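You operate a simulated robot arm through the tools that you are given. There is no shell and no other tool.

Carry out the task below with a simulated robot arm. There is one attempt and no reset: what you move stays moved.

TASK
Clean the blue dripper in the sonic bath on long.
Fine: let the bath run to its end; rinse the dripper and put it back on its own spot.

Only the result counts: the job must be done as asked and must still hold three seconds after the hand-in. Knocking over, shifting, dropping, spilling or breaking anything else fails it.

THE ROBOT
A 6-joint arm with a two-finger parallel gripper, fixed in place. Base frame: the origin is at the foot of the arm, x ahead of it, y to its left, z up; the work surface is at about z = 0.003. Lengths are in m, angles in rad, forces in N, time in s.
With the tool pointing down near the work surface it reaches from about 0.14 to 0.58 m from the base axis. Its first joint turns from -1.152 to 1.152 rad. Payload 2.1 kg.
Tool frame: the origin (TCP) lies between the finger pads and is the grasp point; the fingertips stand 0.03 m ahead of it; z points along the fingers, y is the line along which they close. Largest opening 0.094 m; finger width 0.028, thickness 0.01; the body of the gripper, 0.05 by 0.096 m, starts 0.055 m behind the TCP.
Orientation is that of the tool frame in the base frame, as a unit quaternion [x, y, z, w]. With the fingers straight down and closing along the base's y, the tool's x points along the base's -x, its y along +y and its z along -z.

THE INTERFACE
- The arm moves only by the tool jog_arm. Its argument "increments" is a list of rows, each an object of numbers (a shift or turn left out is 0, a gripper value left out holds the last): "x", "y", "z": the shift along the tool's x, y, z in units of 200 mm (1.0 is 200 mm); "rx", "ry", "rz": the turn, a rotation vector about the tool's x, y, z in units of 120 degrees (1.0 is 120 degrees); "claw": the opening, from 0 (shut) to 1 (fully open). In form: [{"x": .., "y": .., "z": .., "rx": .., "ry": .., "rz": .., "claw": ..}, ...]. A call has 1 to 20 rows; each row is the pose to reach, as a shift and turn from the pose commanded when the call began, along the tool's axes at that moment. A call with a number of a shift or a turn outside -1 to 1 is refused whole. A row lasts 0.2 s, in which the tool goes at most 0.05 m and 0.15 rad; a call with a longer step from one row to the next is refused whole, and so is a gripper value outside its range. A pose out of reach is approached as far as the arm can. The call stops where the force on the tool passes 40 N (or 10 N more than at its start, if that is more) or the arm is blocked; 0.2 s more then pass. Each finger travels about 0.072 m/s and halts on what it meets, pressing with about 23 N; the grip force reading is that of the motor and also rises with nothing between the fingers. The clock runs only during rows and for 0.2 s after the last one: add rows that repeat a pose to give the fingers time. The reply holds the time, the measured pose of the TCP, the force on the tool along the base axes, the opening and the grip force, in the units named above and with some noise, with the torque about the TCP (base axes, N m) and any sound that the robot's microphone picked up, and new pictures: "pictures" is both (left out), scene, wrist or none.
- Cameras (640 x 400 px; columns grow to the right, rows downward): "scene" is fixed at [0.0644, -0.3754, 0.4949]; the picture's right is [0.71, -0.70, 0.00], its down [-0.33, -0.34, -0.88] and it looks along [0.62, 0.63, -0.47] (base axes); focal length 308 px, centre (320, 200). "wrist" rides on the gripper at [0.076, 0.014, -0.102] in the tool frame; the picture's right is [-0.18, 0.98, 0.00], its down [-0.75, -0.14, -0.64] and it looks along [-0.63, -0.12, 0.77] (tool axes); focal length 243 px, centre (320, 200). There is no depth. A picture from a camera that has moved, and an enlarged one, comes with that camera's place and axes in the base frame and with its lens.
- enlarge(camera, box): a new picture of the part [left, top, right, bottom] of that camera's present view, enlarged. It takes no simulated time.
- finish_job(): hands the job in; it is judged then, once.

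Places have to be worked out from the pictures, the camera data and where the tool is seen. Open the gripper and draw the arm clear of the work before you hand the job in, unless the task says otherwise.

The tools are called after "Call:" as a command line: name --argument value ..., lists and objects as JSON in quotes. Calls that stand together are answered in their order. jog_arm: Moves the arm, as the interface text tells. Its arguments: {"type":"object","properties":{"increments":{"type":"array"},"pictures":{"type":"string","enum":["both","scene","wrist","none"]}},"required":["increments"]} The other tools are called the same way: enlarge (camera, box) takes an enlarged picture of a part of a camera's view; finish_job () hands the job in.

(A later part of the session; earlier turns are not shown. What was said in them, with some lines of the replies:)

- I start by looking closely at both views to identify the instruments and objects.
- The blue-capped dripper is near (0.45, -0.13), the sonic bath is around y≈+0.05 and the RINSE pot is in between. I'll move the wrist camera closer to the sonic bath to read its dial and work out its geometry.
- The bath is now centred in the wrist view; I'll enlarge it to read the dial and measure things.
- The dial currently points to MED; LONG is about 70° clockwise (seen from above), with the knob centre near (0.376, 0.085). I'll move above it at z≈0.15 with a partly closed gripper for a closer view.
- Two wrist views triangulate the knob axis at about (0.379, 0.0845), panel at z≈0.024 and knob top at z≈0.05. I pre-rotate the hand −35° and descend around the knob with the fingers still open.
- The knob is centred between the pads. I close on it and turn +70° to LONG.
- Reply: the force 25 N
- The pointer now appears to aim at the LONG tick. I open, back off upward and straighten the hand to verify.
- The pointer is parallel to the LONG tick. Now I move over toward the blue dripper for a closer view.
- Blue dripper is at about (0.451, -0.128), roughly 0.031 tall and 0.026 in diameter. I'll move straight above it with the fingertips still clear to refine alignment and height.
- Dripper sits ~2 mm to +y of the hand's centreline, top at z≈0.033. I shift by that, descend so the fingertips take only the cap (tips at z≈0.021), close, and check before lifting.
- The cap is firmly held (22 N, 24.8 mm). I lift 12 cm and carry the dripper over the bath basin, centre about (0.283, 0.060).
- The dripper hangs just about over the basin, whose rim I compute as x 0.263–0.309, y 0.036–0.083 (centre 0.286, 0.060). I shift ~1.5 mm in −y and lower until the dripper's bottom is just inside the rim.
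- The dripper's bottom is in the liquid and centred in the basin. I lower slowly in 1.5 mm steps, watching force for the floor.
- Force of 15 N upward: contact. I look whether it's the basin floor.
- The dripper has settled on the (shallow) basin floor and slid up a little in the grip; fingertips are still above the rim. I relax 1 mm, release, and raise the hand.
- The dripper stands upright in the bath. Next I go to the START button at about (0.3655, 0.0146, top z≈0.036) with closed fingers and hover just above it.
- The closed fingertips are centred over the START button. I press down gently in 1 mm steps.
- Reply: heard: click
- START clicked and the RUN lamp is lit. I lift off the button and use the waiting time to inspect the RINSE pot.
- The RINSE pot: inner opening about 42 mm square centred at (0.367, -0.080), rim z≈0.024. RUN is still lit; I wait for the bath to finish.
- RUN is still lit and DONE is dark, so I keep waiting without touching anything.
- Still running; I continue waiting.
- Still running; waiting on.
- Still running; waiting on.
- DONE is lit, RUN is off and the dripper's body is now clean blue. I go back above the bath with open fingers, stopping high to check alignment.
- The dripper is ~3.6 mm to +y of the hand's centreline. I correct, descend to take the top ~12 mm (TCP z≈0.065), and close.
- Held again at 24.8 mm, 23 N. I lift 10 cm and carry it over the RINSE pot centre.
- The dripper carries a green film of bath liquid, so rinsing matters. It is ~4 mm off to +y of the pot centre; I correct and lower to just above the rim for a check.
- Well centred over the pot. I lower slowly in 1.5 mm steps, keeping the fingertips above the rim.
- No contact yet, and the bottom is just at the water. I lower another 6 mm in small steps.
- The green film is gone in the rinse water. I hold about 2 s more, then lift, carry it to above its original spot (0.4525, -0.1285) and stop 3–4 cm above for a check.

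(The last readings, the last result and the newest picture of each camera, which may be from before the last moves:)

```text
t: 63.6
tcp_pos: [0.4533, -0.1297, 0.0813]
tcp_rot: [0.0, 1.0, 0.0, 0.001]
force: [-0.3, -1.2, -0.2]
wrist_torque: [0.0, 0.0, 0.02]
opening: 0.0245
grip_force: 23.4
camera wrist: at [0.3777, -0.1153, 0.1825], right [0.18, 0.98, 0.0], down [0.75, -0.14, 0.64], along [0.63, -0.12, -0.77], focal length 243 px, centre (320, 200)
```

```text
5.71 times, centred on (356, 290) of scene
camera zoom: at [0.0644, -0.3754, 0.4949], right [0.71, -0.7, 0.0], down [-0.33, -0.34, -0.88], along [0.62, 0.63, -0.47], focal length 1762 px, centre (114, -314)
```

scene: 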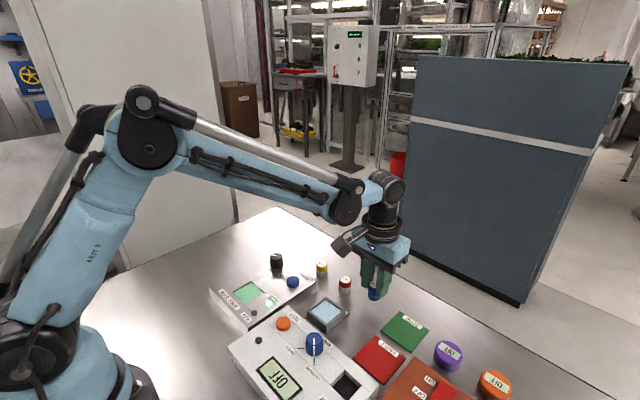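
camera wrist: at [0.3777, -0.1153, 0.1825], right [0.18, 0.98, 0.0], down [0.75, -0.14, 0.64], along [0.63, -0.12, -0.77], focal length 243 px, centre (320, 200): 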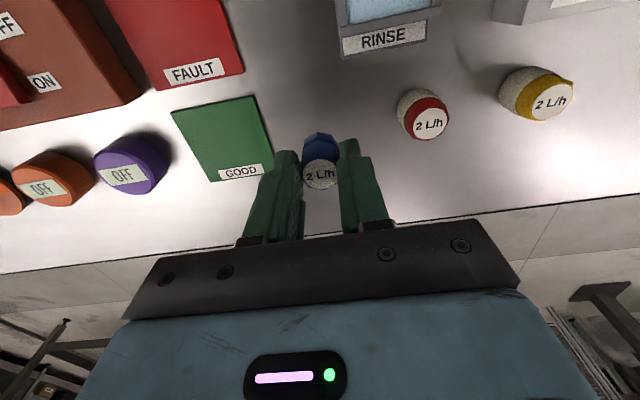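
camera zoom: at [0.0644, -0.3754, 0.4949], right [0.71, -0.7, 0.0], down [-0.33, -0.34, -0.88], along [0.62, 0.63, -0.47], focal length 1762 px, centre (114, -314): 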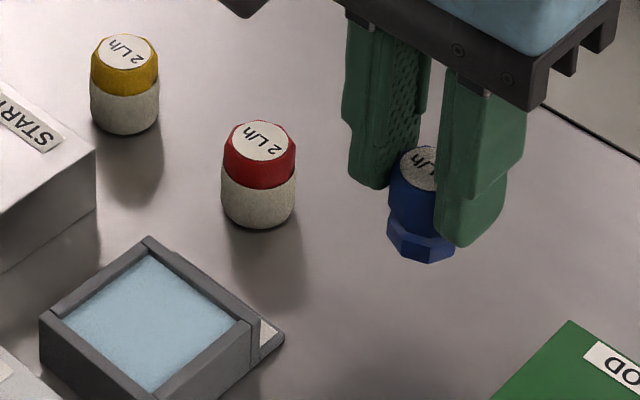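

The dripper is clean and over its original spot (same readings as at the grasp). I lower it, ending in 1 mm steps to feel the table.

Call:
jog_arm --increments '[{"x": 0.005, "z": 0.06}, {"x": 0.005, "z": 0.12}, {"x": 0.005, "z": 0.15}, {"x": 0.005, "z": 0.155}, {"x": 0.005, "z": 0.16}, {"x": 0.005, "z": 0.165}]'

Call:
enlarge --camera "scene" --box '[332, 265, 412, 315]'

Call:
enlarge --camera "wrist" --box '[220, 65, 420, 190]'

```text
t: 65.0
tcp_pos: [0.4525, -0.1315, 0.0489]
tcp_rot: [0.001, 1.0, 0.001, 0.001]
force: [-1.4, 2.3, 11.1]
wrist_torque: [0.05, 0.01, 0.04]
opening: 0.0249
grip_force: 22.6
camera wrist: at [0.3761, -0.116, 0.1495], right [0.18, 0.98, 0.0], down [0.75, -0.14, 0.64], along [0.63, -0.12, -0.77], focal length 243 px, centre (320, 200)
```

scene: 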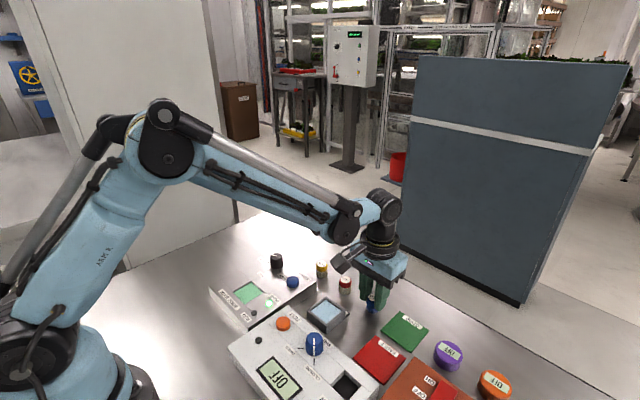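
wrist: 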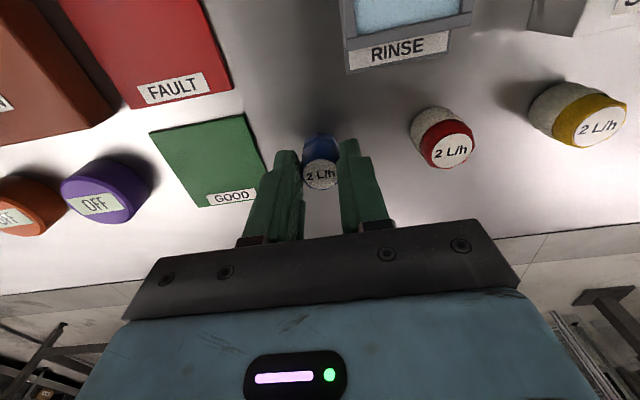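

```text
8.00 times, centred on (372, 290) of scene
camera zoom: at [0.0644, -0.3754, 0.495], right [0.71, -0.7, 0.0], down [-0.33, -0.34, -0.88], along [0.62, 0.63, -0.47], focal length 2467 px, centre (-96, -520)
```

zoom: 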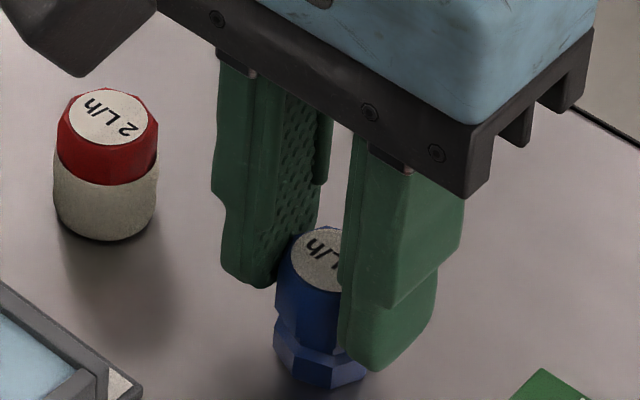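

```text
3.20 times, centred on (320, 128) of wrist
camera zoom: at [0.3761, -0.116, 0.1495], right [0.18, 0.98, 0.0], down [0.75, -0.14, 0.64], along [0.63, -0.12, -0.77], focal length 776 px, centre (320, 432)
```

zoom: 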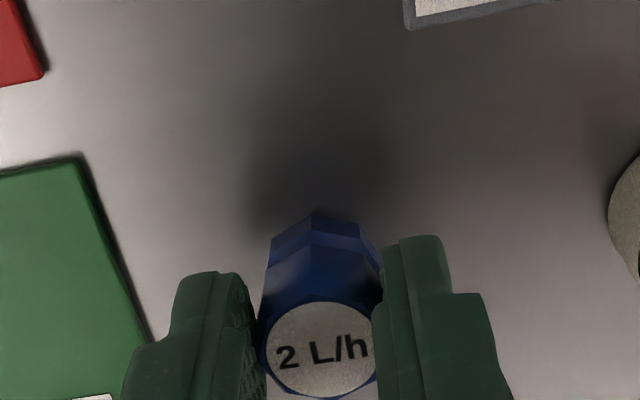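

Table contact felt (11 N) and the scene view matches the original place. I release and lift straight up.

Call:
jog_arm --increments '[{"z": -0.004, "claw": 0.28}, {"z": -0.004, "claw": 0.4}, {"z": -0.004, "claw": 0.5}, {"z": -0.004, "claw": 0.5}, {"z": -0.1, "claw": 0.5}, {"z": -0.25, "claw": 0.5}, {"z": -0.4, "claw": 0.5}, {"z": -0.5, "claw": 0.5}, {"z": -0.5, "claw": 0.5}]'

Call:
enlarge --camera "scene" --box '[332, 265, 412, 315]'

Call:
enlarge --camera "wrist" --box '[220, 60, 420, 185]'

```text
t: 67.0
tcp_pos: [0.4515, -0.1293, 0.1487]
tcp_rot: [0.0, 1.0, 0.001, 0.0]
force: [0.3, 0.6, -0.1]
wrist_torque: [-0.02, 0.01, 0.0]
opening: 0.047
grip_force: 0.1
camera wrist: at [0.3751, -0.1171, 0.2502], right [0.18, 0.98, 0.0], down [0.75, -0.14, 0.64], along [0.63, -0.12, -0.77], focal length 243 px, centre (320, 200)
```

scene: 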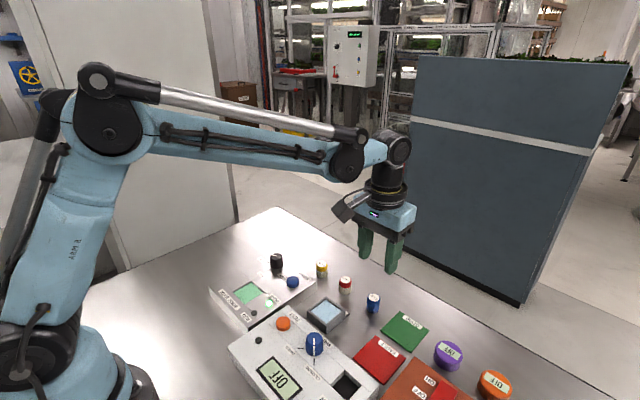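
wrist: 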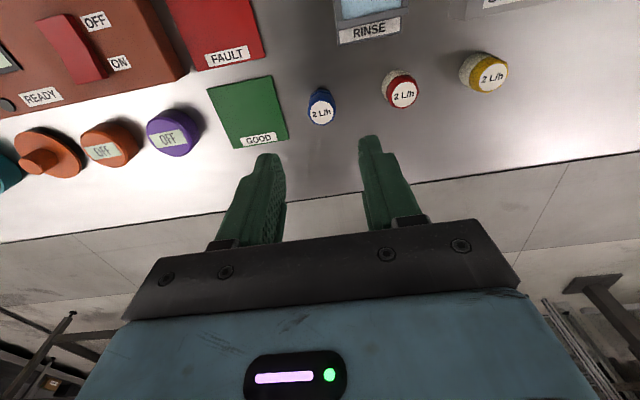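

```text
8.00 times, centred on (372, 290) of scene
camera zoom: at [0.0644, -0.3754, 0.4949], right [0.71, -0.7, 0.0], down [-0.33, -0.34, -0.88], along [0.62, 0.63, -0.47], focal length 2467 px, centre (-96, -520)
```

zoom: 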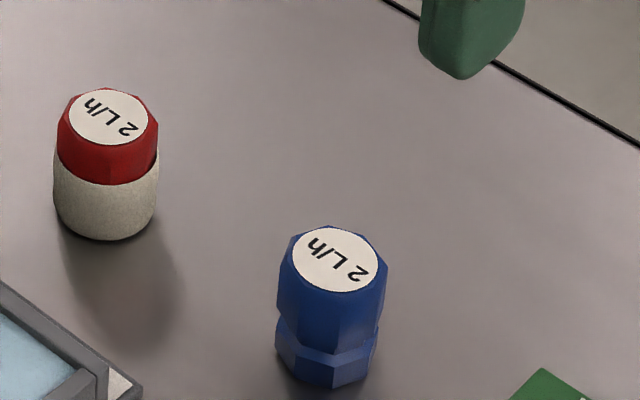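

```text
3.20 times, centred on (320, 122) of wrist
camera zoom: at [0.3751, -0.1171, 0.2502], right [0.18, 0.98, 0.0], down [0.75, -0.14, 0.64], along [0.63, -0.12, -0.77], focal length 776 px, centre (320, 448)
```

zoom: 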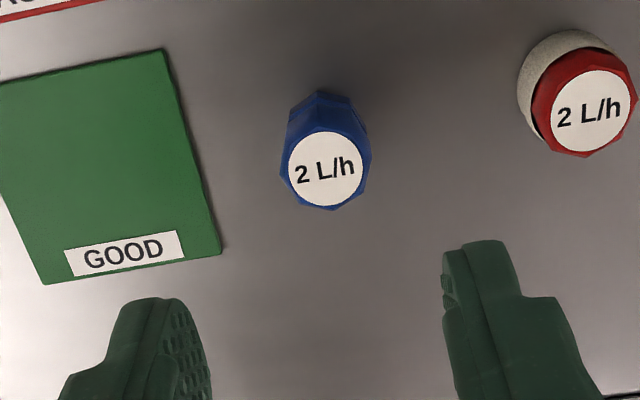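

The blue dripper stands upright, clean and without film, within ~1–2 mm of its original spot. I draw the arm up and back, opening the gripper, and check the whole scene once more.

Call:
jog_arm --increments '[{"z": -0.2, "claw": 0.7}, {"z": -0.4, "claw": 1.0}, {"z": -0.6, "x": 0.1, "claw": 1.0}, {"z": -0.75, "x": 0.25}, {"z": -0.9, "x": 0.4}, {"z": -0.95, "x": 0.6}, {"z": -0.95, "x": 0.8}, {"z": -0.95, "x": 0.8}]'

Call:
enlarge --camera "scene" --box '[200, 230, 424, 370]'

Call:
enlarge --camera "scene" --box '[332, 265, 412, 315]'

```text
t: 68.8
tcp_pos: [0.2879, -0.1338, 0.3365]
tcp_rot: [0.001, 1.0, 0.001, 0.001]
force: [0.3, -1.0, -0.2]
wrist_torque: [0.0, -0.04, -0.05]
opening: 0.0941
grip_force: 0.0
camera wrist: at [0.2127, -0.1206, 0.4379], right [0.18, 0.98, 0.0], down [0.75, -0.14, 0.64], along [0.63, -0.12, -0.77], focal length 243 px, centre (320, 200)
```

scene: 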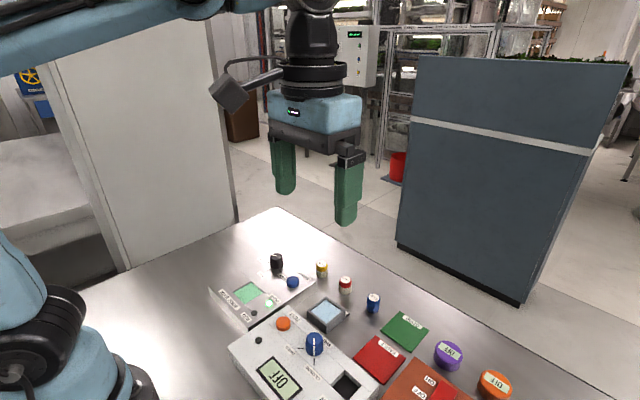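
wrist: 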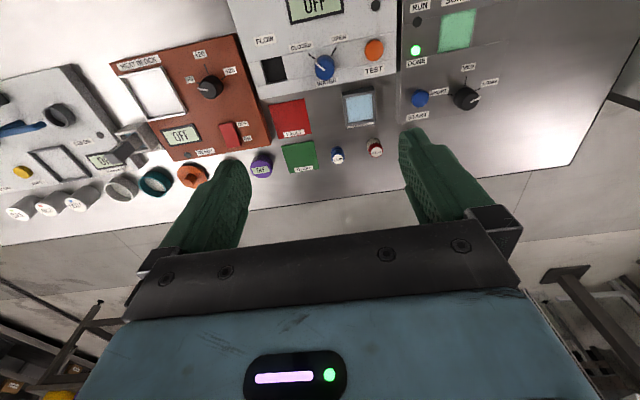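

```text
2.86 times, centred on (312, 300) of scene
camera zoom: at [0.0644, -0.3754, 0.4949], right [0.71, -0.7, 0.0], down [-0.33, -0.34, -0.88], along [0.62, 0.63, -0.47], focal length 881 px, centre (343, -86)
```

zoom: 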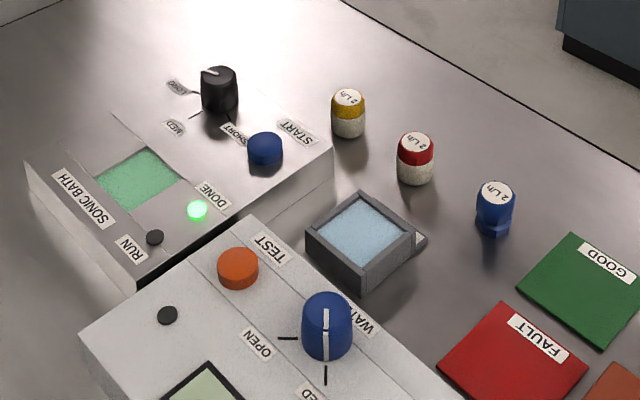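

```text
8.00 times, centred on (372, 290) of scene
camera zoom: at [0.0644, -0.3754, 0.4949], right [0.71, -0.7, 0.0], down [-0.33, -0.34, -0.88], along [0.62, 0.63, -0.47], focal length 2467 px, centre (-96, -520)
```

zoom: 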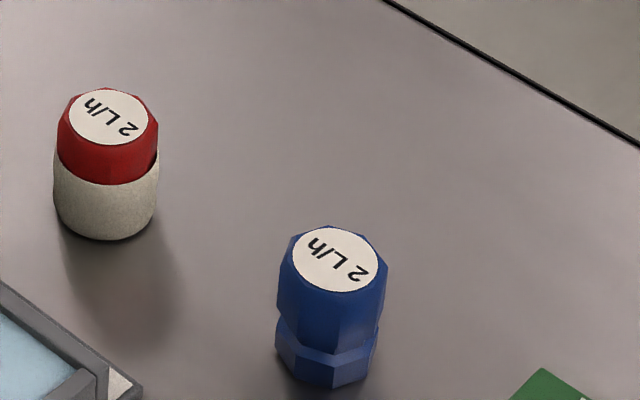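

The dripper is clean, rinsed and standing on its own spot. The bath shows DONE, everything else is where it was, and the arm is clear with the gripper open, so I hand in the job.

Call:
finish_job

```text
The job is handed in.
```

The blue dripper has been cleaned on LONG, rinsed and put back upright on its own spot. I've handed the job in, but no verdict came back.

- **Bath:** I turned the dial from MED to LONG and pressed START. The bath ran about 20 seconds until RUN went off and DONE lit. The grey-white crust on the dripper's lower body was gone afterwards.
- **Rinse:** The dripper came out with a green film of bath liquid. The film disappeared in the RINSE pot, where I held the dripper a couple of seconds longer.
- **Placement:** By the cameras it stands about 1–2 mm from where it started.
- **Everything else:** In the last pictures nothing else had moved. The dial is still on LONG. The arm is drawn back with the gripper open.
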